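You operate a simulated robot arm through the tools that you are given. There is no shell and no other tool. Be economical: measure what you need, move in short steps, check, and stop when the job is done.

You run a simulated two-armed robot. Do the job below in one go: nothing can be reset, and whatever is moved stays where it is left.

Task
Rinse the white mug, tip it on the ivy and put it away.
Fine: pour all the jug's water into the mug and stand the jug back; none in the saucer; mug on the shelf of the cups cupboard, door shut; spill nothing. Set down upright: clear jug, white mug.
Where things are to end (x, y in the base frame): white mug within 60 mm of [620, -480].

It is judged by the outcome, as a careful person would: the job done as asked, and still so three seconds after it is handed in. It fails if anything else is knocked over, pushed out of place, dropped, spilled or broken.

Robot
Two 7-joint arms with two-finger grippers on one trunk, on a base that drives. Base frame: it is fixed to the floor where the robot stands at the start and does not move with it; the origin is under the middle of the robot, x ahead of it, y to its left, z up. Units: mm, rad, N and s.
The left shoulder is at the start at [60, 123, 945], the right one opposite. With the tool pointing down near the work surface each hand reaches from about 220 to 560 mm from the robot's upright axis, wherever it stands, measured 20 degrees to its own side. Places, roughly: cups door [500, -600, 400]; shelf of the cups cupboard [600, -600, 400]; tall glass (7x7x13 cm) [600, -600, 500]. Payload 1.47 kg a hand.
The tool frame of a hand sits at the grasp point between the pads (the TCP): z along the fingers, y along the line on which they close. The tips reach 16 mm beyond it. Largest opening 87 mm; the body of the gripper starts 55 mm behind the TCP.
Orientation is that of the tool frame in the base frame, as [roll, pitch, yaw] about the fixed x, y, z axes, in that order (R = Rz(yaw) Ry(pitch) Rx(roll)). With the fingers straight down and closing along the base's y, the tool's x points along the base's -x, its y along +y and its z along -z.

Tools
- The arms move only by the tool jog_arm. It takes "left_increments", "right_increments" or both (then of equal length, played together; a hand with none holds still); each is a list of rows, each an object of numbers (a shift or turn left out is 0, a gripper value left out holds the last): "dx", "dy", "dz": the shift along the base's x, y, z in mm; "ax", "ay", "az": the turn, a rotation vector about the base's x, y, z in rad; "fingers": the closure, from 0 (fully open) to 1 (shut). In form: [{"dx": .., "dy": .., "dz": .., "ax": .., "ay": .., "az": .., "fingers": ..}, ...]. A call has 1 to 10 rows; each row is the pose to reach, as a shift and turn from the pose commanded when the call began. A row lasts 0.2 s, in which the tool goes at most 50 mm and 0.15 rad; a call with a longer step from one row to the next is refused whole, and so is a gripper value outside its range. Where a pose cannot be reached the arm comes as near as it can. A force on the tool above 40 N (or 10 N above the force at the start of the call, whichever is more), or a blocked arm, ends the call early, and 0.2 s more pass. The fingers move at their own pace (about 153 mm/s each) and stop on an object; they squeeze with about 28 N. The grip force told is the motor's: it shows also when the fingers shut on nothing. Time passes only in rows, and 0.2 s behind the last, so rows that repeat a pose let the fingers close. It gives the time, the measured TCP pose, the force on the tool (base axes), the opening and the grip force at its end, in the units of the frame above (readings bear some noise), with the torque about the TCP (base axes, N m) and any sound that the robot's microphone picked up, and new pictures: "pictures" is both (left out), scene, wrist or none (wrist: the cameras of the hands that moved).
- Cameras (640 x 400 px; columns grow to the right, rows downward): "scene" is now at [74.6, -27.4, 1487.1]; the picture's right is [-0.39, -0.92, 0.00], its down [-0.78, 0.34, -0.53] and it looks along [0.48, -0.21, -0.85] (base axes); focal length 252 px, centre (320, 200). "left" rides on the left gripper at [73, -12, -90] in its tool frame; the picture's right is [0.16, 0.99, 0.00], its down [-0.72, 0.12, -0.68] and it looks along [-0.67, 0.11, 0.73] (tool axes); focal length 247 px, centre (320, 200). "right" rides on the right gripper at [73, 12, -90] in its tool frame; the picture's right is [-0.16, 0.99, 0.00], its down [-0.72, -0.12, -0.68] and it looks along [-0.67, -0.11, 0.73] (tool axes); focal length 247 px, centre (320, 200). There is no depth. A picture from a camera that has moved, and an enlarged one, comes with that camera's place and axes in the base frame and with its lens.
- lift_body(by): slides the trunk up (or, below 0, down) by that many mm; the arms and the scene camera ride with it, the base frame stays. It gives what a move gives, with no picture.
- drive_base(legs): drives the robot by 1 to 6 legs, each [ahead, left, turn to the left] in mm, mm and rad, along the robot's own axes; the way and the turn of a leg run together, so that a leg with both is an arc; at most 1500 mm and 3.142 rad a leg. The arms and the cameras ride along, it lands a little off, and it stops where it bumps. It gives what a move gives, and a new picture of the scene camera.
- pan_tilt(pan, tilt): turns the head with the scene camera to pan (to the left, within 2.094 rad either way) and tilt (down, from -0.506 to 1.204), counted from straight ahead of the robot. It gives what a move gives, and a new picture of the scene camera.
- zoom(camera, box): a new picture of the part [left, top, right, bottom] of that camera's present view, enlarged. The clock stands still meanwhile.
- sign_off(): hands the job in; it is judged then, once.

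Go step by step. Nothing tells you exact positions but the pictures and the camera data: compare them with the known pose of the tool, close in by small moves and look again before you grip or let go. The budget is 120 turns and 260 pictures, counting those below and the enlarged ones. Unless the task says otherwise, let go and move clear before handing in, and close with one line.

The tools are called after "Call:" as name(argument=value, ...) on one line, values as JSON. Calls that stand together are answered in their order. jog_arm: Moves the arms, as the interface text tells. Its arguments: {"type":"object","properties":{"left_increments":{"type":"array","items":{"type":"object","properties":{"dx":{"type":"number"},"dy":{"type":"number"},"dz":{"type":"number"},"ax":{"type":"number"},"ay":{"type":"number"},"az":{"type":"number"},"fingers":{"type":"number"}}}},"right_increments":{"type":"array","items":{"type":"object","properties":{"dx":{"type":"number"},"dy":{"type":"number"},"dz":{"type":"number"},"ax":{"type":"number"},"ay":{"type":"number"},"az":{"type":"number"},"fingers":{"type":"number"}}}},"pictures":{"type":"string","enum":["both","scene","wrist","none"]}},"required":[]} The other tools are called the same way: lift_body (by) slides the trunk up or down; drive_base (legs) drives the base; pan_tilt (pan, tilt) turns the head that bears the scene camera; zoom (camera, box) takes an enlarged picture of a part of a camera's view; sign_off () hands the job in.

At the start:

```text
time: 0.0
left_tcp_pos: [465.1, -26.8, 1091.8]
left_tcp_rot: [3.141, -0.001, -3.141]
left_wrist_force: [-0.2, -0.5, 0.1]
left_torque: [-0.01, -0.02, 0.02]
left_grip_width: 86.8
left_grasp_force: 0.1
right_tcp_pos: [377.8, -380.0, 1129.4]
right_tcp_rot: [3.14, -0.001, 3.141]
right_wrist_force: [-0.7, -0.1, 0.1]
right_torque: [0.02, -0.01, -0.01]
right_grip_width: 87.0
right_grasp_force: 0.1
trunk travel left (down, up): [-100.0, 130.0]
robot x, y, heading: [2.3, -0.9, 0.003]
head pan, tilt: [-0.405, 1.018]
```

scene: 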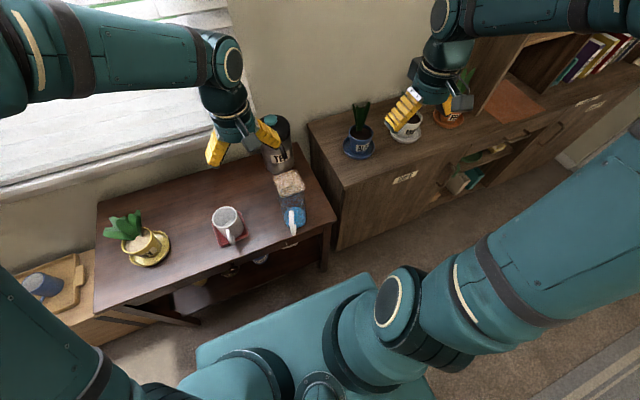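
right: 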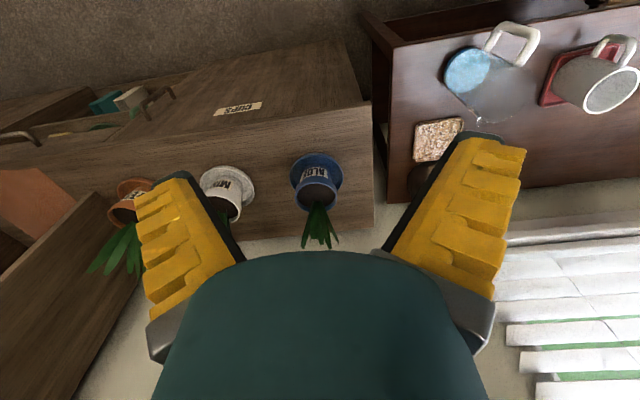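
left: 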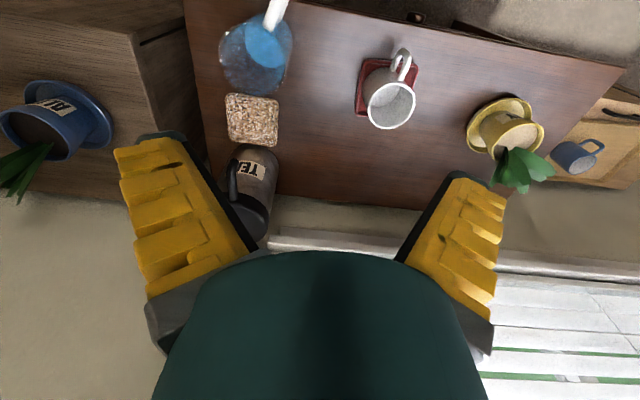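

I see a table with a clear jug (blue water), a white mug on a red coaster, and several plants with labelled pots. I'll enlarge to read the labels first.

Call:
zoom(camera="scene", box=[320, 70, 520, 195])

Call:
zoom(camera="scene", box=[90, 140, 330, 290])

Call:
zoom(camera="right", box=[80, 120, 380, 280])

Call:
zoom(camera="left", box=[330, 30, 640, 220])

```text
3.20 times, centred on (420, 132) of scene
camera zoom: at [74.6, -27.4, 1487.1], right [-0.39, -0.92, 0.0], down [-0.78, 0.34, -0.53], along [0.48, -0.21, -0.85], focal length 807 px, centre (0, 416)
```

zoom: 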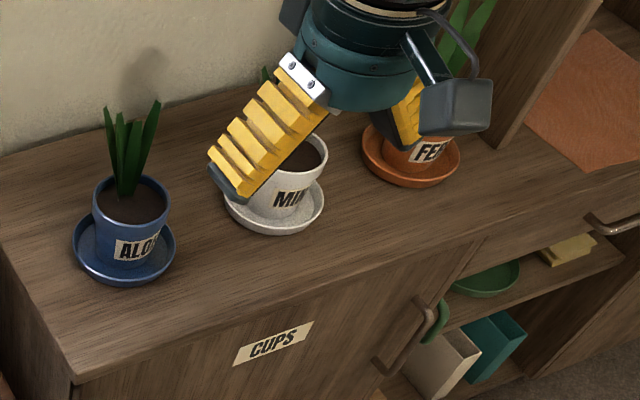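

```text
2.67 times, centred on (210, 215) of scene
camera zoom: at [74.6, -27.4, 1487.1], right [-0.39, -0.92, 0.0], down [-0.78, 0.34, -0.53], along [0.48, -0.21, -0.85], focal length 672 px, centre (613, 160)
```

zoom: 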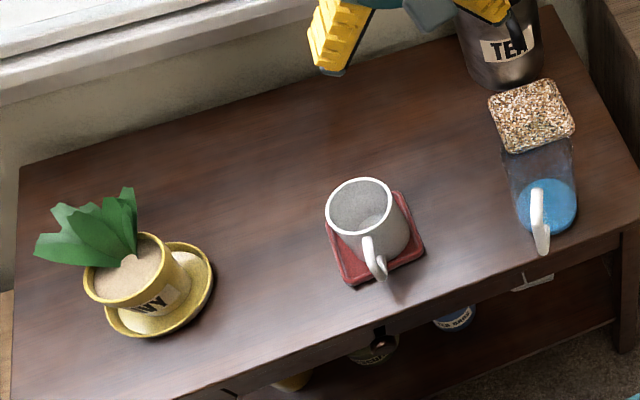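

```text
2.13 times, centred on (230, 200) of right
camera zoom: at [304.4, -370.6, 1218.8], right [0.16, 0.99, 0.0], down [0.72, -0.12, 0.68], along [0.67, -0.11, -0.73], focal length 527 px, centre (512, 200)
```

zoom: 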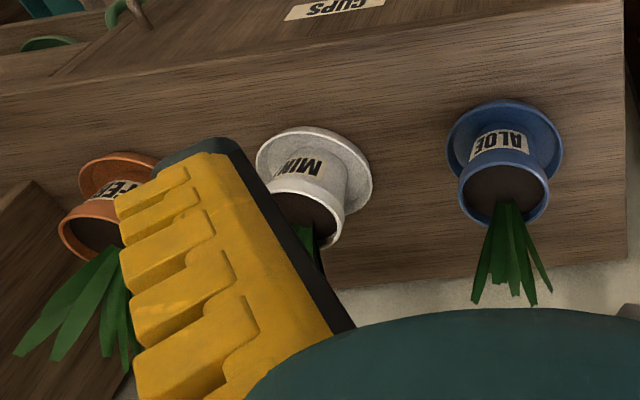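

```text
2.06 times, centred on (485, 125) of left
camera zoom: at [391.3, -38.5, 1183.1], right [-0.16, 0.99, 0.0], down [0.72, 0.12, 0.68], along [0.67, 0.11, -0.73], focal length 510 px, centre (-21, 355)
```

zoom: 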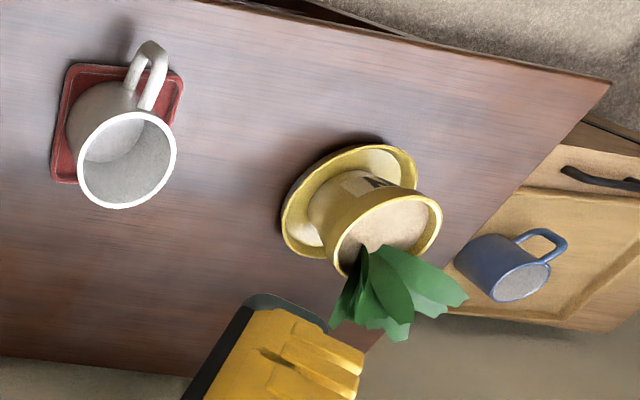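

The ivy is the yellow pot on the table; the cups cupboard is on the right. I'll look at the table and the cupboard straight on.

Call:
pan_tilt(pan=0.0, tilt=0.85)

Call:
zoom(camera="left", box=[200, 0, 440, 150])

Call:
zoom(camera="right", box=[400, 0, 640, 150])

```text
time: 0.9
left_tcp_pos: [464.2, -26.2, 1092.2]
left_tcp_rot: [3.141, 0.0, 3.141]
left_wrist_force: [-1.2, -0.2, 0.7]
left_torque: [0.0, -0.02, 0.02]
left_grip_width: 86.9
left_grasp_force: 0.0
right_tcp_pos: [377.9, -380.7, 1128.6]
right_tcp_rot: [3.141, 0.001, 3.14]
right_wrist_force: [0.5, 0.0, -0.1]
right_torque: [0.02, -0.02, -0.02]
right_grip_width: 87.1
right_grasp_force: 0.0
trunk travel left (down, up): [-100.0, 130.0]
robot x, y, heading: [-4.1, -0.5, -0.003]
head pan, tilt: [0.0, 0.85]
camera scene: at [89.8, -0.5, 1499.4], right [0.0, -1.0, 0.0], down [-0.75, 0.0, -0.66], along [0.66, 0.0, -0.75], focal length 252 px, centre (320, 200)
```

scene: 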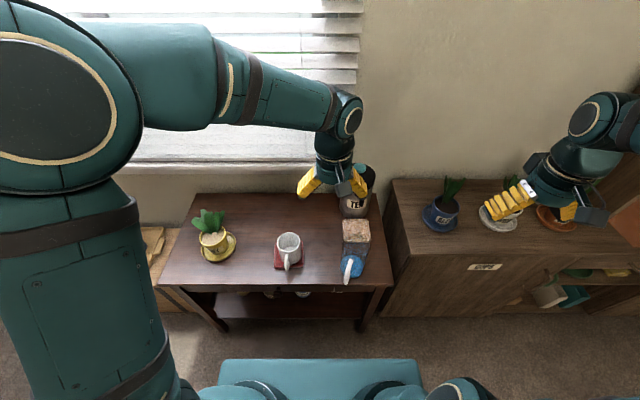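

```text
2.67 times, centred on (320, 75) of left
camera zoom: at [391.3, -38.5, 1183.1], right [-0.16, 0.99, 0.0], down [0.72, 0.12, 0.68], along [0.67, 0.11, -0.73], focal length 659 px, centre (320, 533)
```

zoom: 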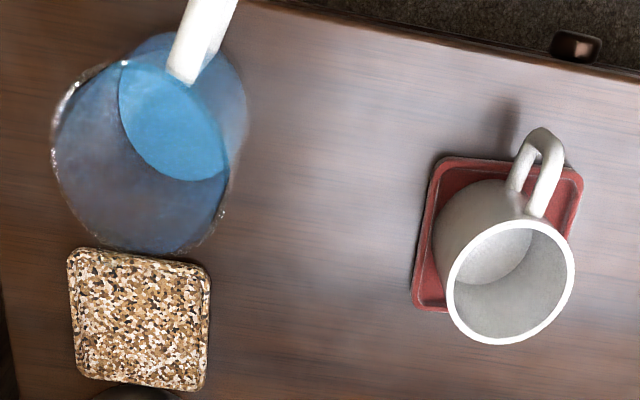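

```text
2.67 times, centred on (520, 75) of right
camera zoom: at [304.4, -370.6, 1218.8], right [0.16, 0.99, 0.0], down [0.72, -0.12, 0.68], along [0.67, -0.11, -0.73], focal length 659 px, centre (-213, 533)
```

zoom: 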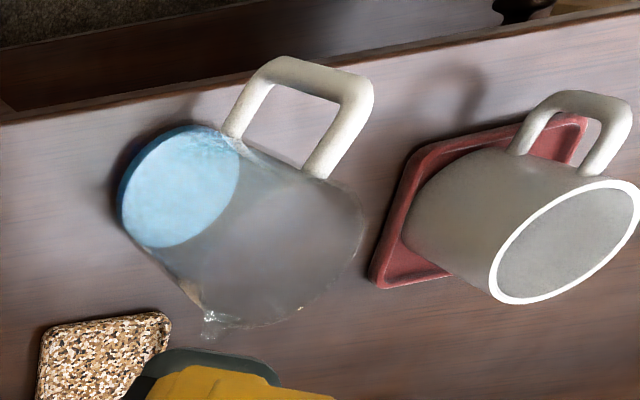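

The jug's handle and the mug's handle both face the robot. I'll take close views of the table area from the scene camera to localise.

Call:
zoom(camera="scene", box=[170, 180, 410, 330])

Call:
zoom(camera="scene", box=[320, 190, 400, 290])

Call:
zoom(camera="scene", box=[380, 180, 640, 330])

```text
2.67 times, centred on (290, 255) of scene
camera zoom: at [89.8, -0.5, 1499.4], right [0.0, -1.0, 0.0], down [-0.75, 0.0, -0.66], along [0.66, 0.0, -0.75], focal length 672 px, centre (400, 53)
```

zoom: 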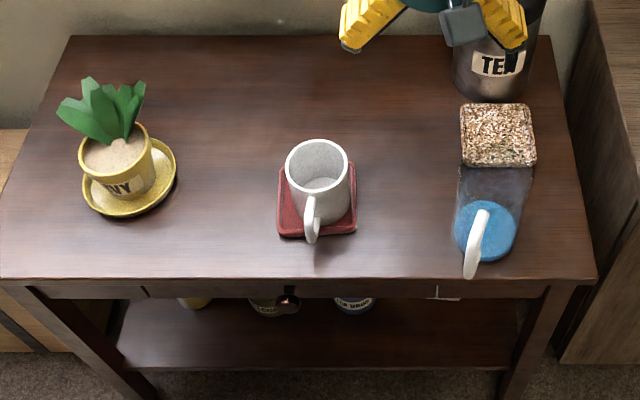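

```text
4.00 times, centred on (360, 240) of scene
camera zoom: at [89.8, -0.5, 1499.4], right [0.0, -1.0, 0.0], down [-0.75, 0.0, -0.66], along [0.66, 0.0, -0.75], focal length 1008 px, centre (160, 40)
```

zoom: 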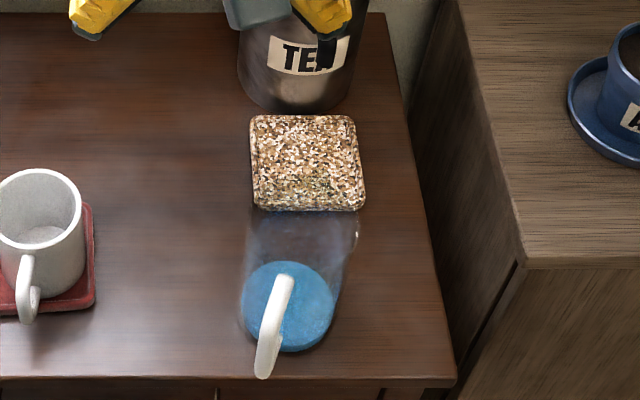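

```text
2.46 times, centred on (510, 255) of scene
camera zoom: at [89.8, -0.5, 1499.4], right [0.0, -1.0, 0.0], down [-0.75, 0.0, -0.66], along [0.66, 0.0, -0.75], focal length 620 px, centre (-148, 65)
```

zoom: 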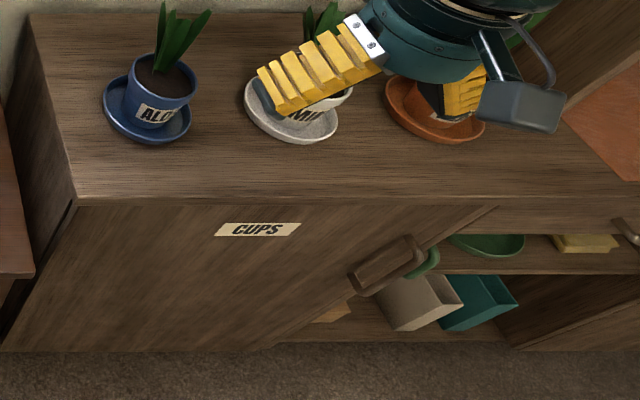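

Estimates (mm): jug centre about [486,-107] with its handle's outer bar near [418,-83], z 723–807; mug centre [529,101], rim z 789, handle to -x near [465,110]; table top z ≈ 683; ivy soil about [570,372,752]. I'll back up 100 mm for room to hold the tools level, then move the left hand aside and turn the right one forward.

Call:
drive_base(legs=[[-100, 0, 0]])

Call:
jog_arm(left_increments=[{"dy": 35}, {"dy": 70}, {"dy": 105}, {"dy": 140}, {"dy": 175}, {"dy": 210}, {"dy": 245}, {"dy": 280}, {"dy": 300}, {"dy": 320}], right_increments=[{"ay": -0.15, "dx": 5}, {"ay": -0.3, "dx": 10}, {"ay": -0.45, "dx": 15}, {"ay": -0.6, "dx": 20}, {"ay": -0.75, "dx": 25, "dz": -20}, {"ay": -0.9, "dx": 30, "dz": -40, "dy": 20}, {"ay": -1.05, "dx": 35, "dz": -60, "dy": 50}, {"ay": -1.2, "dx": 40, "dz": -80, "dy": 80}, {"ay": -1.35, "dx": 45, "dz": -100, "dy": 110}, {"ay": -1.5, "dx": 50, "dz": -130, "dy": 140}], pictures="both")

```text
time: 2.0
left_tcp_pos: [365.7, -26.4, 1093.9]
left_tcp_rot: [-3.141, 0.002, 3.141]
left_wrist_force: [0.0, -0.5, -0.5]
left_torque: [-0.02, -0.01, 0.0]
left_grip_width: 87.0
left_grasp_force: 0.1
right_tcp_pos: [280.0, -381.1, 1128.9]
right_tcp_rot: [-3.14, 0.003, 3.141]
right_wrist_force: [-0.5, -0.6, 0.5]
right_torque: [0.0, -0.03, 0.0]
right_grip_width: 86.8
right_grasp_force: 0.1
trunk travel left (down, up): [-100.0, 130.0]
robot x, y, heading: [-97.2, -0.9, -0.003]
head pan, tilt: [0.0, 0.85]
camera scene: at [-8.8, -0.4, 1499.5], right [0.0, -1.0, 0.0], down [-0.75, 0.0, -0.66], along [0.66, 0.0, -0.75], focal length 252 px, centre (320, 200)
```

scene: 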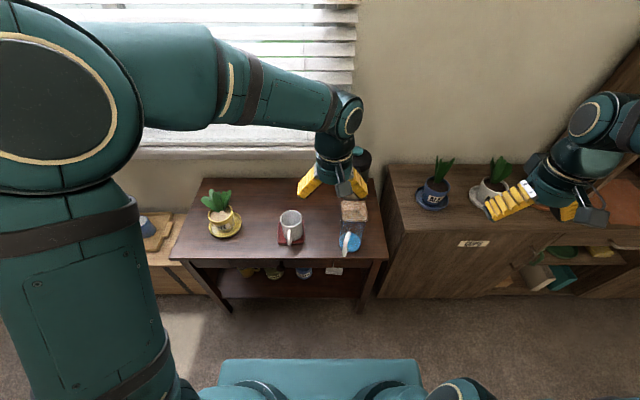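

```text
time: 4.2
left_tcp_pos: [368.1, 293.1, 1092.5]
left_tcp_rot: [-3.141, -0.002, 3.141]
left_wrist_force: [-0.9, 0.1, -0.1]
left_torque: [0.0, -0.06, -0.01]
left_grip_width: 86.9
left_grasp_force: 0.1
right_tcp_pos: [387.3, -268.0, 968.8]
right_tcp_rot: [-3.113, 1.499, -3.122]
right_wrist_force: [2.8, 7.5, 2.9]
right_torque: [-0.05, 0.25, -0.56]
right_grip_width: 86.7
right_grasp_force: 0.1
right hand out of reach, approached as far as the arm can: row 7, 8, 9, 10
trunk travel left (down, up): [-100.0, 130.0]
robot x, y, heading: [-96.1, -1.7, 0.001]
head pan, tilt: [0.0, 0.85]
camera scene: at [-5.4, -0.4, 1499.3], right [0.0, -1.0, 0.0], down [-0.75, 0.0, -0.66], along [0.66, 0.0, -0.75], focal length 252 px, centre (320, 200)
camera right: at [292.6, -257.1, 903.3], right [0.02, 0.99, 0.16], down [-0.63, -0.11, 0.77], along [0.78, -0.11, 0.62], focal length 247 px, centre (320, 200)
camera left: at [296.2, 281.9, 1183.9], right [-0.16, 0.99, 0.0], down [0.72, 0.12, 0.68], along [0.67, 0.11, -0.73], focal length 247 px, centre (320, 200)
```

scene: 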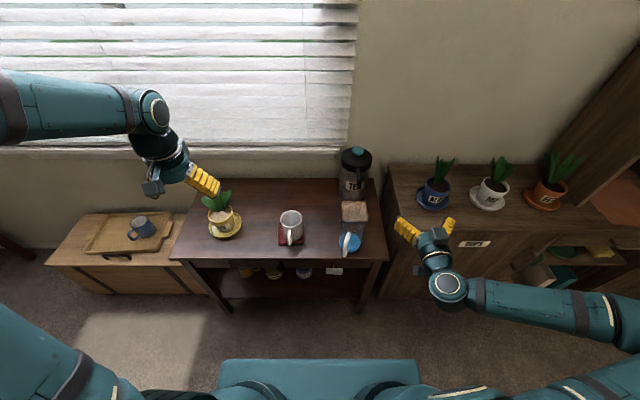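
right: 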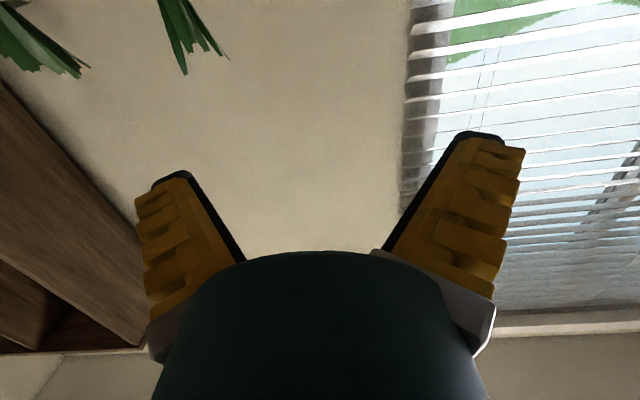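
left: 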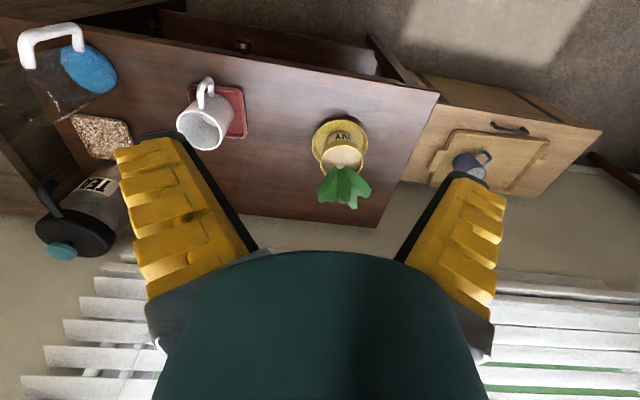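

The level pose is too folded this close, so I'll back up further and then bring the right hand to pre-grasp in front of the jug handle.

Call:
drive_base(legs=[[-90, 0, 0]])

Call:
jog_arm(right_increments=[{"dx": 10}, {"dx": 20, "ay": -0.07}], pictures="none")

```text
time: 5.3
left_tcp_pos: [279.9, 293.1, 1094.9]
left_tcp_rot: [3.141, 0.003, 3.141]
left_wrist_force: [-0.1, 0.0, 0.7]
left_torque: [0.02, -0.07, -0.02]
left_grip_width: 87.0
left_grasp_force: 0.1
right_tcp_pos: [298.7, -264.6, 971.1]
right_tcp_rot: [-3.135, 1.5, -3.137]
right_wrist_force: [0.0, 0.4, 0.4]
right_torque: [0.02, 0.04, -0.01]
right_grip_width: 87.2
right_grasp_force: 0.0
trunk travel left (down, up): [-100.0, 130.0]
robot x, y, heading: [-184.2, -3.2, 0.002]
head pan, tilt: [0.0, 0.85]
camera scene: at [-97.2, -0.6, 1499.5], right [0.0, -1.0, 0.0], down [-0.75, 0.0, -0.66], along [0.66, 0.0, -0.75], focal length 252 px, centre (320, 200)
```

scene: 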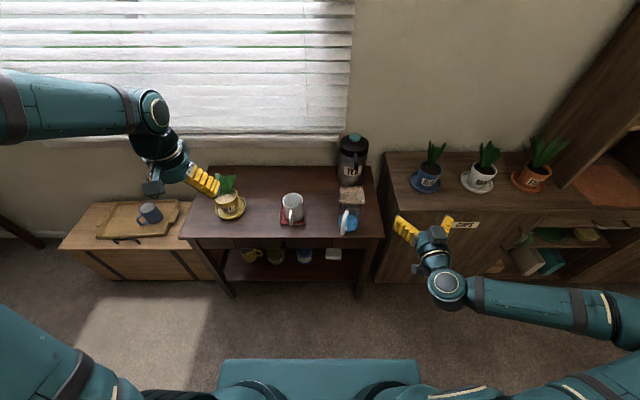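

```text
time: 5.9
left_tcp_pos: [279.8, 292.7, 1093.3]
left_tcp_rot: [-3.141, -0.001, 3.14]
left_wrist_force: [0.1, -0.2, 0.0]
left_torque: [0.0, 0.02, -0.04]
left_grip_width: 87.0
left_grasp_force: 0.1
right_tcp_pos: [320.8, -265.4, 971.2]
right_tcp_rot: [-2.859, 1.571, -2.861]
right_wrist_force: [0.2, -0.2, 0.6]
right_torque: [0.01, -0.03, -0.02]
right_grip_width: 87.1
right_grasp_force: 0.0
trunk travel left (down, up): [-100.0, 130.0]
robot x, y, heading: [-185.7, -1.4, 0.001]
head pan, tilt: [0.0, 0.85]
```

Call:
jog_arm(right_increments=[{"dx": 3, "dy": 26, "dz": -26, "az": -0.05}, {"dx": 6, "dy": 52, "dz": -52, "az": -0.1}, {"dx": 9, "dy": 78, "dz": -78, "az": -0.15}, {"dx": 12, "dy": 104, "dz": -104, "az": -0.2}, {"dx": 15, "dy": 130, "dz": -130, "az": -0.25}, {"dx": 18, "dy": 156, "dz": -156, "az": -0.3}, {"dx": 21, "dy": 182, "dz": -182, "az": -0.34}, {"dx": 25, "dy": 205, "dz": -203, "az": -0.34}], pictures="wrist")

Call:
zoom(camera="scene", box=[290, 130, 450, 280])

Call:
zoom(camera="scene", box=[320, 180, 380, 240])

```text
time: 7.7
left_tcp_pos: [279.1, 292.1, 1093.8]
left_tcp_rot: [3.141, 0.0, 3.142]
left_wrist_force: [0.4, 0.4, -0.6]
left_torque: [0.01, -0.02, -0.04]
left_grip_width: 86.8
left_grasp_force: 0.1
right_tcp_pos: [333.4, -203.0, 857.1]
right_tcp_rot: [-2.337, 1.569, -2.679]
right_wrist_force: [-0.1, -0.2, -0.2]
right_torque: [0.02, 0.0, -0.04]
right_grip_width: 87.3
right_grasp_force: 0.0
right hand out of reach, approached as far as the arm can: row 4, 5, 6, 7, 8
trunk travel left (down, up): [-100.0, 130.0]
robot x, y, heading: [-183.8, 1.0, -0.0]
head pan, tilt: [0.0, 0.85]
camera right: at [251.6, -164.1, 784.7], right [0.33, 0.93, 0.16], down [-0.68, 0.12, 0.72], along [0.66, -0.35, 0.67], focal length 247 px, centre (320, 200)
```

right: 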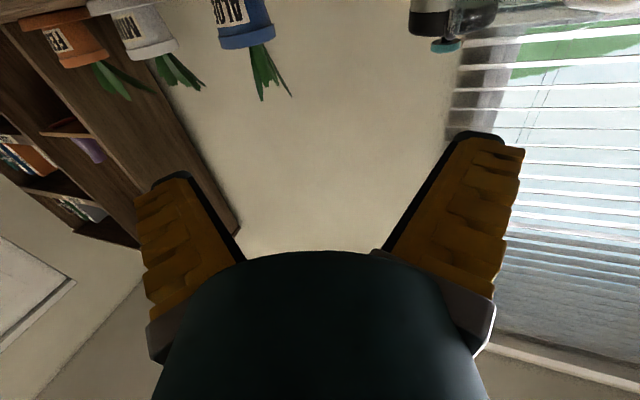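

```text
2.67 times, centred on (370, 205) of scene
camera zoom: at [-95.5, -0.4, 1499.4], right [0.0, -1.0, 0.0], down [-0.75, 0.0, -0.66], along [0.66, 0.0, -0.75], focal length 672 px, centre (187, 187)
```

zoom: 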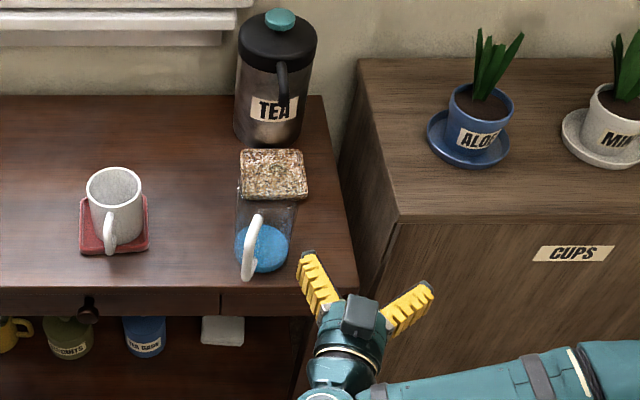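

```text
6.67 times, centred on (350, 210) of scene
camera zoom: at [-95.5, -0.4, 1499.4], right [0.0, -1.0, 0.0], down [-0.75, 0.0, -0.66], along [0.66, 0.0, -0.75], focal length 1681 px, centre (120, 133)
```

zoom: 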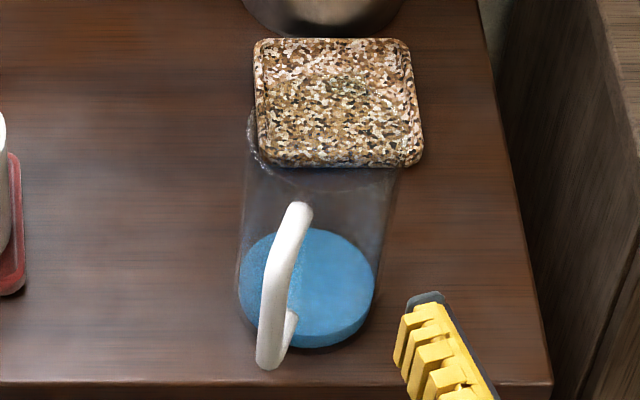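

The right arm is folded near its inner limit, so I'll step out and down toward the pre-grasp and see where it lands.

Call:
jog_arm(right_increments=[{"dx": 5, "dy": 15, "dz": -25}, {"dx": 10, "dy": 35, "dz": -50}, {"dx": 15, "dy": 60, "dz": -75}, {"dx": 19, "dy": 85, "dz": -89}, {"dx": 19, "dy": 115, "dz": -89}, {"dx": 19, "dy": 145, "dz": -89}], pictures="scene")

```text
time: 9.1
left_tcp_pos: [279.8, 293.1, 1093.9]
left_tcp_rot: [3.141, -0.001, -3.14]
left_wrist_force: [0.0, -0.7, 1.0]
left_torque: [-0.01, 0.02, 0.03]
left_grip_width: 87.4
left_grasp_force: 0.0
right_tcp_pos: [332.2, -208.6, 849.2]
right_tcp_rot: [-2.763, 1.571, -3.101]
right_wrist_force: [-0.1, 0.4, 0.7]
right_torque: [0.0, 0.01, -0.03]
right_grip_width: 87.1
right_grasp_force: 0.1
right hand out of reach, approached as far as the arm can: row 1, 2, 3, 4, 5, 6
trunk travel left (down, up): [-100.0, 130.0]
robot x, y, heading: [-184.7, 0.3, 0.001]
head pan, tilt: [0.0, 0.85]
camera scene: at [-95.6, -0.4, 1499.4], right [0.0, -1.0, 0.0], down [-0.75, 0.0, -0.66], along [0.66, 0.0, -0.75], focal length 252 px, centre (320, 200)
```

scene: 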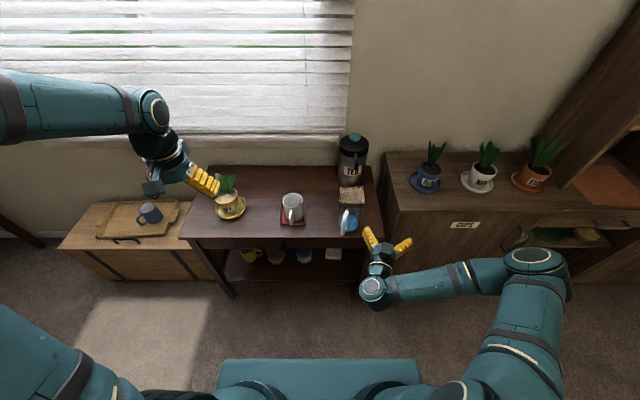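

The right wrist limits here because its forearm comes from the right; the left arm, whose forearm naturally points to the right, suits the jug's handle angle better. I'll withdraw the right hand and turn the left one forward.

Call:
jog_arm(left_increments=[{"ay": -0.15, "dx": 10, "dz": -10, "dy": -10}, {"ay": -0.3, "dx": 20, "dz": -20, "dy": -20}, {"ay": -0.45, "dx": 30, "dz": -30, "dy": -30}, {"ay": -0.6, "dx": 40, "dz": -45, "dy": -45}, {"ay": -0.75, "dx": 50, "dz": -60, "dy": -60}, {"ay": -0.9, "dx": 60, "dz": -75, "dy": -80}, {"ay": -1.05, "dx": 70, "dz": -90, "dy": -100}, {"ay": -1.2, "dx": 75, "dz": -110, "dy": -120}, {"ay": -1.35, "dx": 80, "dz": -130, "dy": -140}, {"ay": -1.5, "dx": 80, "dz": -150, "dy": -160}], right_increments=[{"dz": 10, "dy": -10}, {"dz": 25, "dy": -30}, {"dz": 40, "dy": -50}, {"dz": 60, "dy": -70}, {"dz": 80, "dy": -90}, {"dz": 100, "dy": -110}, {"dz": 120, "dy": -130}, {"dz": 140, "dy": -150}, {"dz": 150, "dy": -170}, {"dz": 150, "dy": -190}], pictures="scene")

```text
time: 11.3
left_tcp_pos: [352.4, 158.6, 996.4]
left_tcp_rot: [-3.133, 1.185, 3.051]
left_wrist_force: [0.0, 0.1, 0.1]
left_torque: [0.01, 0.01, 0.01]
left_grip_width: 87.0
left_grasp_force: 0.1
left hand out of reach, approached as far as the arm can: row 5, 8, 9, 10
right_tcp_pos: [341.4, -392.0, 996.3]
right_tcp_rot: [-2.59, 1.569, -2.932]
right_wrist_force: [-0.8, 0.6, 0.0]
right_torque: [0.02, -0.01, -0.02]
right_grip_width: 87.0
right_grasp_force: 0.0
trunk travel left (down, up): [-100.0, 130.0]
robot x, y, heading: [-186.9, 4.4, -0.0]
head pan, tilt: [0.0, 0.85]
camera scene: at [-94.2, -0.5, 1499.2], right [0.0, -1.0, 0.0], down [-0.75, 0.0, -0.66], along [0.66, 0.0, -0.75], focal length 252 px, centre (320, 200)
```

scene: 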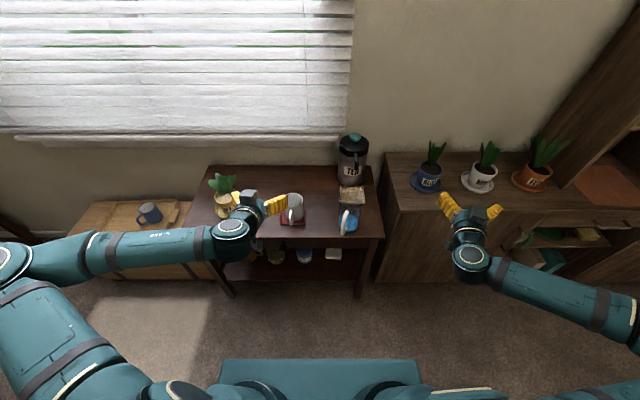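

Call:
jog_arm(left_increments=[{"dy": -25, "dz": -20, "az": -0.12}, {"dy": -50, "dz": -40, "az": -0.24}, {"dy": -75, "dz": -60, "az": -0.3, "ay": -0.1}, {"dy": -100, "dz": -85, "az": -0.3, "ay": -0.2}, {"dy": -125, "dz": -110, "az": -0.3, "ay": -0.3}, {"dy": -150, "dz": -135, "az": -0.3, "ay": -0.38}, {"dy": -180, "dz": -160, "az": -0.3, "ay": -0.38}, {"dy": -210, "dz": -190, "az": -0.3, "ay": -0.38}], pictures="scene")

```text
time: 13.1
left_tcp_pos: [396.6, 133.8, 899.5]
left_tcp_rot: [2.213, 1.465, 1.733]
left_wrist_force: [-0.3, -0.6, 0.4]
left_torque: [-0.06, 0.02, -0.03]
left_grip_width: 87.2
left_grasp_force: 0.0
left hand out of reach, approached as far as the arm can: row 3, 4, 5, 6, 7, 8
right_tcp_pos: [339.3, -391.7, 995.8]
right_tcp_rot: [-1.834, 1.571, -2.174]
right_wrist_force: [0.2, -1.1, 0.0]
right_torque: [0.02, 0.0, 0.0]
right_grip_width: 86.8
right_grasp_force: 0.2
trunk travel left (down, up): [-100.0, 130.0]
robot x, y, heading: [-183.5, -4.4, -0.0]
head pan, tilt: [0.0, 0.85]
camera scene: at [-95.5, -0.3, 1499.4], right [0.0, -1.0, 0.0], down [-0.75, 0.0, -0.66], along [0.66, 0.0, -0.75], focal length 252 px, centre (320, 200)
```

scene: 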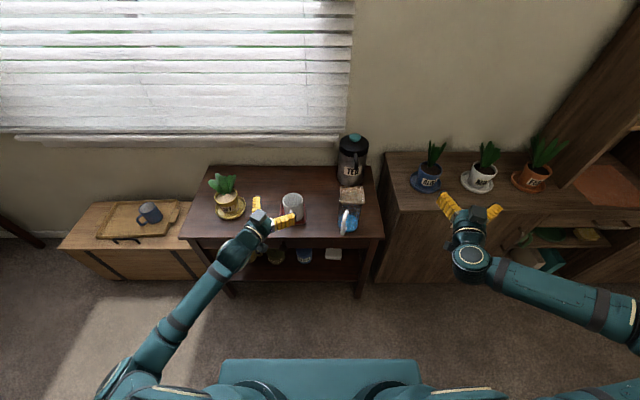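

Holding the tool level so near the robot is awkward; instead I'll grip the handles with the tool pointing down (fingers straddling the handle) and tip by rolling sideways, which suits the left arm. I'll raise both hands and return the left one to tool-down.

Call:
jog_arm(left_increments=[{"dx": -10, "dz": 20, "ax": 0.069, "ay": 0.132, "az": 0.0127}, {"dx": -20, "dz": 40, "ax": 0.139, "ay": 0.265, "az": 0.025}, {"dx": -30, "dz": 60, "ax": 0.208, "ay": 0.397, "az": 0.038}, {"dx": -40, "dz": 80, "ax": 0.278, "ay": 0.53, "az": 0.05}, {"dx": -50, "dz": 100, "ax": 0.347, "ay": 0.662, "az": 0.063}, {"dx": -60, "dz": 120, "ax": 0.417, "ay": 0.795, "az": 0.076}, {"dx": -70, "dz": 140, "ax": 0.486, "ay": 0.927, "az": 0.088}, {"dx": -80, "dz": 160, "ax": 0.556, "ay": 1.06, "az": 0.1}, {"dx": -90, "dz": 180, "ax": 0.625, "ay": 1.192, "az": 0.114}, {"dx": -90, "dz": 200, "ax": 0.694, "ay": 1.325, "az": 0.127}], right_increments=[{"dx": -5, "dz": 15}, {"dx": -10, "dz": 30}, {"dx": -10, "dz": 45}, {"dx": -10, "dz": 60}, {"dx": -10, "dz": 75}, {"dx": -10, "dz": 90}, {"dx": -10, "dz": 105}, {"dx": -10, "dz": 120}, {"dx": -10, "dz": 135}, {"dx": -10, "dz": 150}], pictures="none")

```text
time: 15.3
left_tcp_pos: [303.2, 128.5, 1098.0]
left_tcp_rot: [3.057, 0.005, 2.659]
left_wrist_force: [-0.5, 0.0, -0.3]
left_torque: [-0.01, 0.04, 0.04]
left_grip_width: 86.9
left_grasp_force: 0.1
right_tcp_pos: [330.1, -391.9, 1144.1]
right_tcp_rot: [-2.82, 1.57, 3.123]
right_wrist_force: [0.9, 0.1, 0.0]
right_torque: [0.02, 0.0, 0.03]
right_grip_width: 86.9
right_grasp_force: 0.0
trunk travel left (down, up): [-100.0, 130.0]
robot x, y, heading: [-185.1, -1.6, -0.0]
head pan, tilt: [0.0, 0.85]
```

Call:
drive_base(legs=[[215, 0, 0]])

Call:
jog_arm(left_increments=[{"dx": -30, "dy": -35, "az": 0.08, "ax": 0.03}, {"dx": -60, "dy": -70, "az": 0.13, "ax": 0.06}, {"dx": -90, "dy": -105, "az": 0.13, "ax": 0.084}, {"dx": -100, "dy": -140, "dz": -30, "az": 0.13, "ax": 0.084}, {"dx": -100, "dy": -175, "dz": -60, "az": 0.13, "ax": 0.084}, {"dx": -100, "dy": -212, "dz": -90, "az": 0.13, "ax": 0.084}], pictures="both")

```text
time: 17.0
left_tcp_pos: [520.4, 128.5, 1097.8]
left_tcp_rot: [3.058, 0.005, 2.658]
left_wrist_force: [1.1, 0.7, -0.3]
left_torque: [0.03, 0.05, 0.0]
left_grip_width: 87.1
left_grasp_force: 0.1
right_tcp_pos: [547.1, -393.6, 1145.0]
right_tcp_rot: [-2.539, 1.568, -2.878]
right_wrist_force: [0.8, 0.2, -0.8]
right_torque: [0.0, -0.02, 0.01]
right_grip_width: 87.3
right_grasp_force: 0.0
trunk travel left (down, up): [-100.0, 130.0]
robot x, y, heading: [30.1, -2.3, -0.007]
head pan, tilt: [0.0, 0.85]
camera scene: at [121.7, -0.8, 1499.3], right [0.0, -1.0, 0.0], down [-0.75, 0.0, -0.66], along [0.66, 0.0, -0.75], focal length 252 px, centre (320, 200)
```

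scene: 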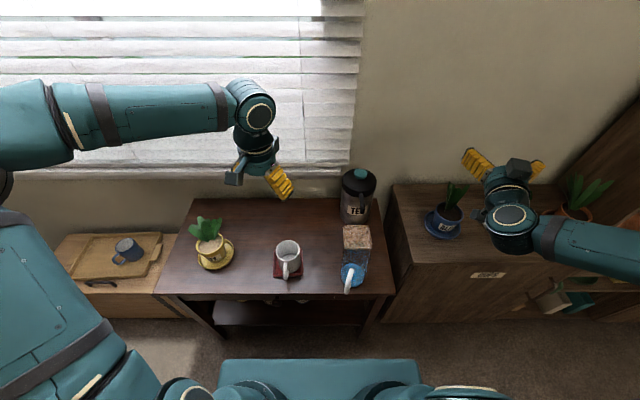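

```text
time: 18.4
left_tcp_pos: [418.6, -83.1, 1008.2]
left_tcp_rot: [2.981, -0.029, 2.789]
left_wrist_force: [0.8, -0.7, 0.3]
left_torque: [0.02, -0.02, 0.0]
left_grip_width: 87.1
left_grasp_force: 0.1
right_tcp_pos: [545.9, -393.9, 1144.2]
right_tcp_rot: [2.927, 1.57, 2.589]
right_wrist_force: [-0.6, -0.2, -0.6]
right_torque: [-0.02, -0.02, -0.02]
right_grip_width: 86.9
right_grasp_force: 0.1
trunk travel left (down, up): [-100.0, 130.0]
robot x, y, heading: [32.6, 0.2, -0.003]
head pan, tilt: [0.0, 0.85]
camera scene: at [120.9, -2.0, 1499.4], right [0.0, -1.0, 0.0], down [-0.75, 0.0, -0.66], along [0.66, 0.0, -0.75], focal length 252 px, centre (320, 200)
camera left: at [343.7, -83.3, 1097.0], right [0.19, 0.97, 0.16], down [0.7, -0.25, 0.67], along [0.69, -0.01, -0.72], focal length 247 px, centre (320, 200)
```

scene: 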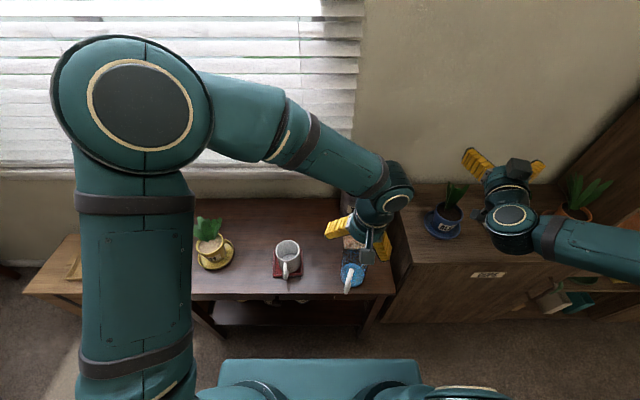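
left: 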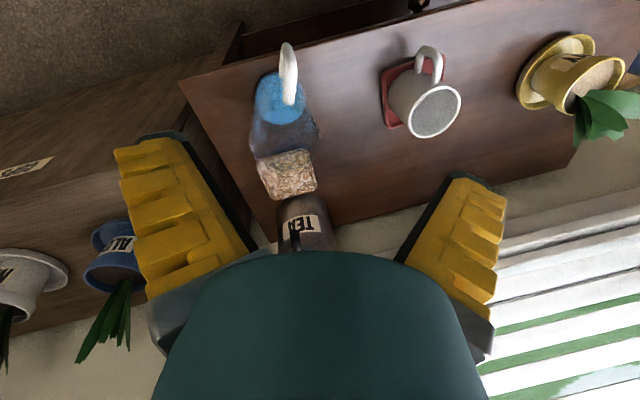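

Call:
jog_arm(left_increments=[{"ax": -0.08, "ay": 0.014, "dz": -20}, {"ax": -0.16, "ay": 0.028, "dz": -45}, {"ax": -0.16, "ay": 0.028, "dz": -45}], pictures="wrist")

Call:
zoom(camera="left", box=[220, 0, 380, 100])

Call:
zoom(camera="scene", box=[310, 220, 410, 300])

```text
time: 19.2
left_tcp_pos: [420.5, -81.9, 962.5]
left_tcp_rot: [-3.141, 0.0, 2.786]
left_wrist_force: [-0.2, 0.1, -0.4]
left_torque: [-0.01, -0.02, 0.01]
left_grip_width: 87.0
left_grasp_force: 0.0
right_tcp_pos: [546.3, -393.2, 1144.6]
right_tcp_rot: [-2.12, 1.571, -2.461]
right_wrist_force: [-0.2, 0.5, 1.0]
right_torque: [0.01, -0.03, 0.0]
right_grip_width: 87.1
right_grasp_force: 0.1
trunk travel left (down, up): [-100.0, 130.0]
robot x, y, heading: [33.7, 1.9, -0.004]
head pan, tilt: [0.0, 0.85]
camera left: at [348.0, -67.6, 1053.0], right [0.19, 0.98, 0.0], down [0.72, -0.14, 0.68], along [0.67, -0.13, -0.73], focal length 247 px, centre (320, 200)
```

left: 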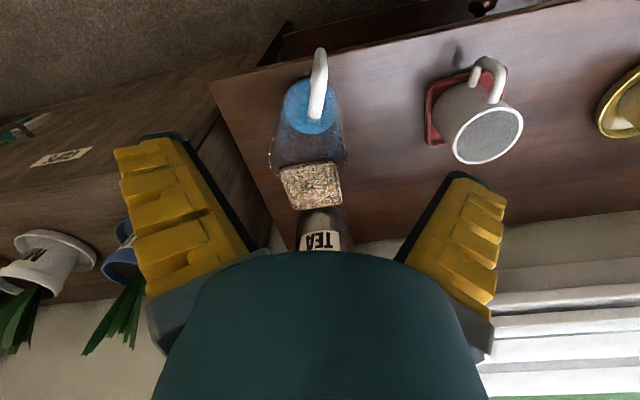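

```text
4.00 times, centred on (300, 50) of left
camera zoom: at [348.0, -67.6, 1053.0], right [0.19, 0.98, 0.0], down [0.72, -0.14, 0.68], along [0.67, -0.13, -0.73], focal length 988 px, centre (400, 800)
```

zoom: 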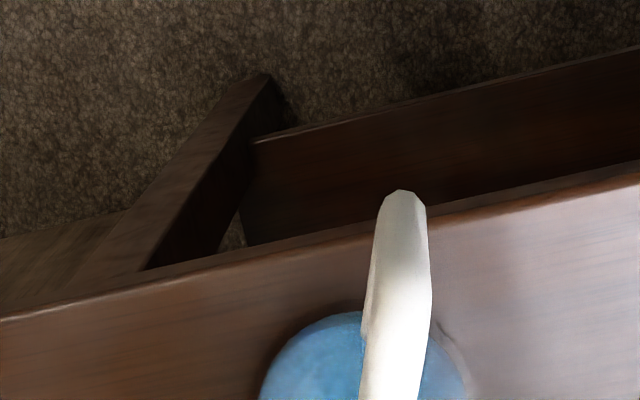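

```text
5.00 times, centred on (360, 260) of scene
camera zoom: at [120.3, -0.9, 1499.4], right [0.0, -1.0, 0.0], down [-0.75, 0.0, -0.66], along [0.66, 0.0, -0.75], focal length 1260 px, centre (120, -100)
```

zoom: 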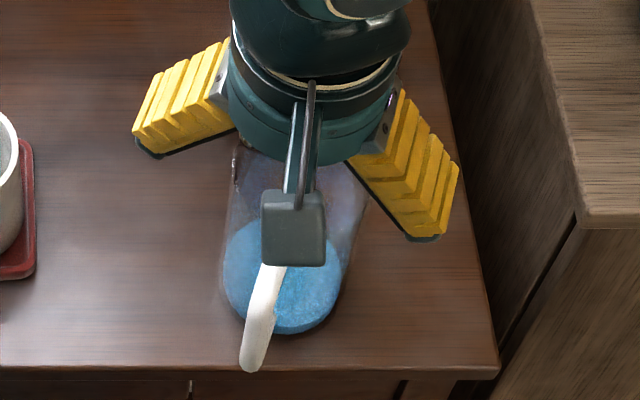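

The jug's handle bar is at about [416,-79]; I'll lower the open fingers over it to z ≈ 785 and look.

Call:
jog_arm(left_increments=[{"dx": -3, "dy": 2, "dz": -40}, {"dx": -3, "dy": 2, "dz": -80}, {"dx": -3, "dy": 2, "dz": -120}, {"dx": -3, "dy": 2, "dz": -150}, {"dx": -3, "dy": 2, "dz": -177}], pictures="wrist")

Call:
zoom(camera="scene", box=[310, 220, 410, 300])

```text
time: 20.4
left_tcp_pos: [415.6, -83.5, 784.7]
left_tcp_rot: [-3.141, 0.002, 2.787]
left_wrist_force: [-0.4, 0.1, 0.1]
left_torque: [-0.04, 0.0, -0.01]
left_grip_width: 87.1
left_grasp_force: 0.1
right_tcp_pos: [545.3, -393.5, 1144.1]
right_tcp_rot: [0.425, 1.569, 0.083]
right_wrist_force: [0.1, -0.5, 0.3]
right_torque: [-0.02, -0.02, 0.03]
right_grip_width: 87.1
right_grasp_force: 0.0
trunk travel left (down, up): [-100.0, 130.0]
robot x, y, heading: [29.5, -1.7, -0.003]
head pan, tilt: [0.0, 0.85]
camera left: at [342.7, -67.2, 875.4], right [0.19, 0.98, 0.0], down [0.72, -0.14, 0.68], along [0.67, -0.13, -0.73], focal length 247 px, centre (320, 200)
```

left: 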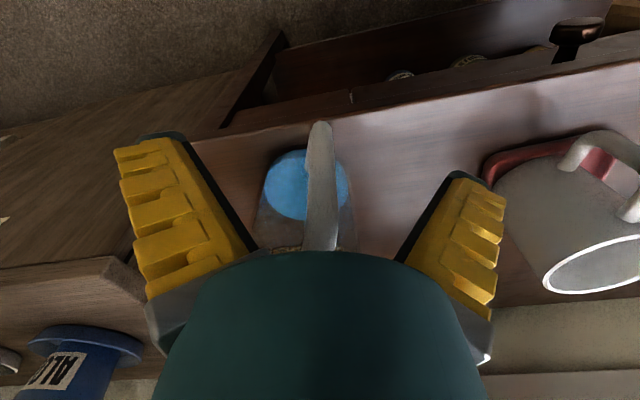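

```text
5.00 times, centred on (360, 260) of scene
camera zoom: at [120.7, -1.2, 1499.4], right [0.0, -1.0, 0.0], down [-0.75, 0.0, -0.66], along [0.66, 0.0, -0.75], focal length 1260 px, centre (120, -100)
```

zoom: 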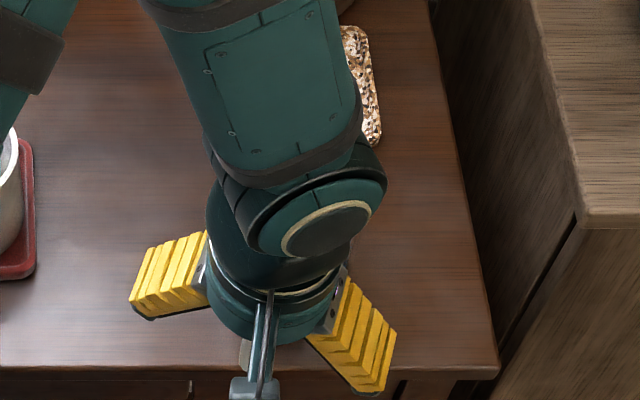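

Handle is centred between the fingers and in plane; closing.

Call:
jog_arm(left_increments=[{"fingers": 0.5}, {"fingers": 0.8}, {"fingers": 1.0}, {"fingers": 1.0}, {"fingers": 1.0}], pictures="wrist")

```text
time: 21.6
left_tcp_pos: [415.2, -80.8, 786.0]
left_tcp_rot: [3.141, 0.001, 2.787]
left_wrist_force: [-0.2, -0.3, 1.4]
left_torque: [-0.02, -0.06, -0.01]
left_grip_width: 6.0
left_grasp_force: 27.5
right_tcp_pos: [546.1, -393.6, 1144.5]
right_tcp_rot: [-2.067, 1.571, -2.407]
right_wrist_force: [0.5, 1.1, 0.5]
right_torque: [0.01, 0.01, -0.02]
right_grip_width: 87.2
right_grasp_force: 0.0
trunk travel left (down, up): [-100.0, 130.0]
robot x, y, heading: [31.7, -2.8, -0.005]
head pan, tilt: [0.0, 0.85]
camera left: at [342.6, -66.8, 875.8], right [0.19, 0.98, 0.0], down [0.72, -0.14, 0.68], along [0.67, -0.13, -0.73], focal length 247 px, centre (320, 200)
```

left: 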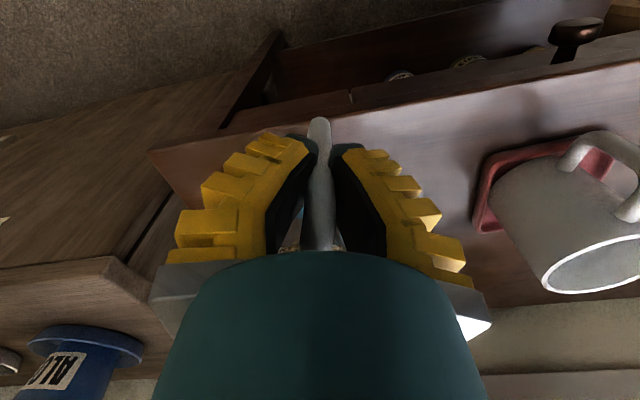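

The grip holds on 6 mm; I'll lift slightly to test it.

Call:
jog_arm(left_increments=[{"dz": 5}, {"dz": 10}, {"dz": 20}, {"dz": 30}], pictures="both")

Call:
zoom(camera="left", box=[240, 90, 400, 270])

```text
time: 22.6
left_tcp_pos: [415.2, -80.1, 815.5]
left_tcp_rot: [-3.141, 0.002, 2.787]
left_wrist_force: [-0.4, -0.1, -2.3]
left_torque: [0.05, 0.12, -0.03]
left_grip_width: 5.9
left_grasp_force: 27.2
right_tcp_pos: [546.2, -393.3, 1144.0]
right_tcp_rot: [-2.061, 1.57, -2.403]
right_wrist_force: [0.4, -0.1, 0.3]
right_torque: [0.0, -0.01, 0.02]
right_grip_width: 87.1
right_grasp_force: 0.1
trunk travel left (down, up): [-100.0, 130.0]
robot x, y, heading: [29.3, -0.5, -0.005]
head pan, tilt: [0.0, 0.85]
camera scene: at [120.4, -0.7, 1499.4], right [0.0, -1.0, 0.0], down [-0.75, 0.0, -0.66], along [0.66, 0.0, -0.75], focal length 252 px, centre (320, 200)
camera left: at [343.3, -66.3, 905.9], right [0.19, 0.98, 0.0], down [0.72, -0.14, 0.68], along [0.67, -0.13, -0.73], focal length 247 px, centre (320, 200)
```

scene: 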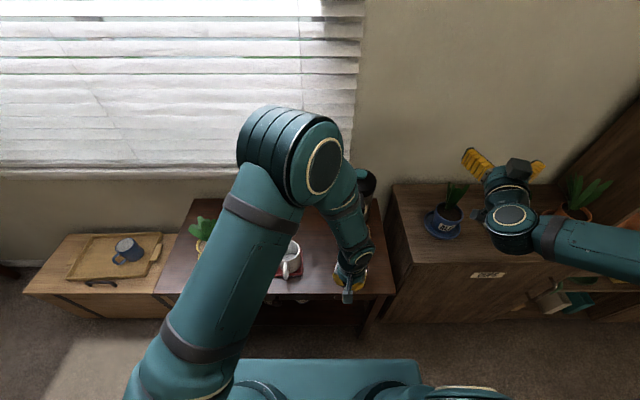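
left: 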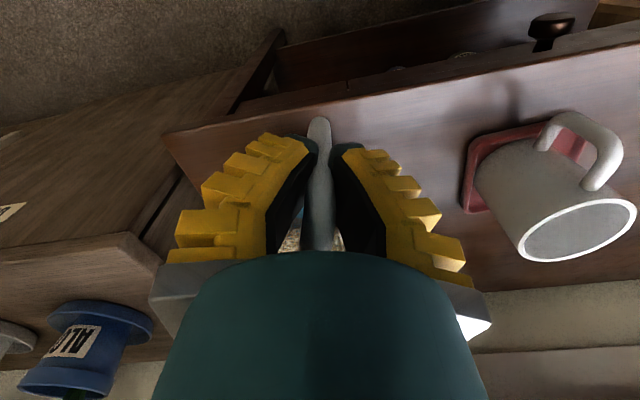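

```text
2.22 times, centred on (320, 180) of left
camera zoom: at [343.3, -66.3, 905.9], right [0.19, 0.98, 0.0], down [0.72, -0.14, 0.68], along [0.67, -0.13, -0.73], focal length 549 px, centre (320, 244)
```

zoom: 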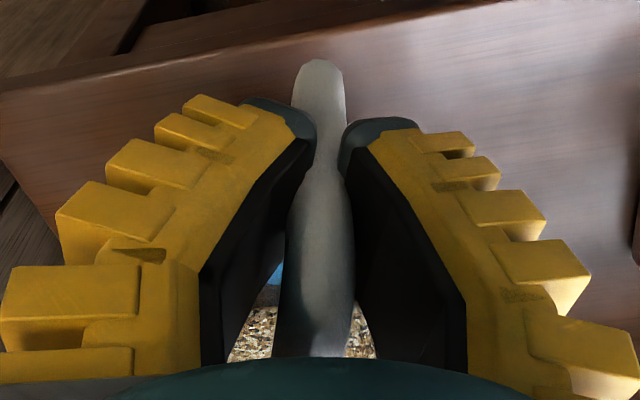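

The jug is up and steady in the grip. I'll raise it, square its yaw and bring it beside the mug's near-right side, still upright.

Call:
jog_arm(left_increments=[{"dz": 20}, {"dz": 40}, {"dz": 60}, {"dz": 80, "dx": 5, "dy": 5}, {"dz": 85, "dx": 10, "dy": 15, "az": 0.06}, {"dz": 85, "dx": 17, "dy": 30, "az": 0.12}, {"dz": 85, "dx": 24, "dy": 45, "az": 0.18}, {"dz": 85, "dx": 31, "dy": 60, "az": 0.24}, {"dz": 85, "dx": 36, "dy": 72, "az": 0.3}, {"dz": 85, "dx": 38, "dy": 80, "az": 0.35}], pictures="both")

```text
time: 24.8
left_tcp_pos: [453.9, -0.5, 899.6]
left_tcp_rot: [3.142, 0.003, 3.138]
left_wrist_force: [-1.1, -0.4, -1.5]
left_torque: [0.03, 0.18, 0.0]
left_grip_width: 6.1
left_grasp_force: 28.1
right_tcp_pos: [546.1, -392.8, 1144.9]
right_tcp_rot: [-2.08, 1.57, -2.42]
right_wrist_force: [0.0, 0.1, 0.5]
right_torque: [0.01, -0.01, 0.0]
right_grip_width: 86.9
right_grasp_force: 0.2
trunk travel left (down, up): [-100.0, 130.0]
robot x, y, heading: [31.2, -1.3, -0.003]
head pan, tilt: [0.0, 0.85]
camera scene: at [120.5, -0.6, 1499.4], right [0.0, -1.0, 0.0], down [-0.75, 0.0, -0.66], along [0.66, 0.0, -0.75], focal length 252 px, centre (320, 200)
camera left: at [380.9, -11.3, 990.3], right [-0.16, 0.99, 0.0], down [0.72, 0.11, 0.68], along [0.67, 0.11, -0.73], focal length 247 px, centre (320, 200)
```

scene: 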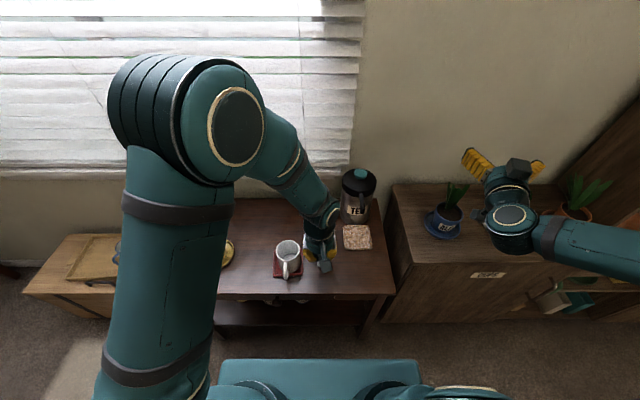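
left: 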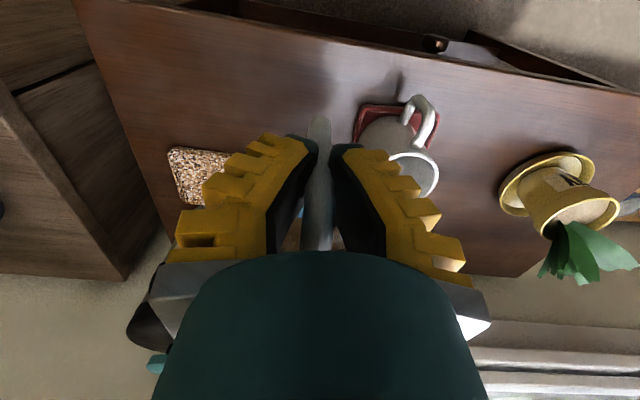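

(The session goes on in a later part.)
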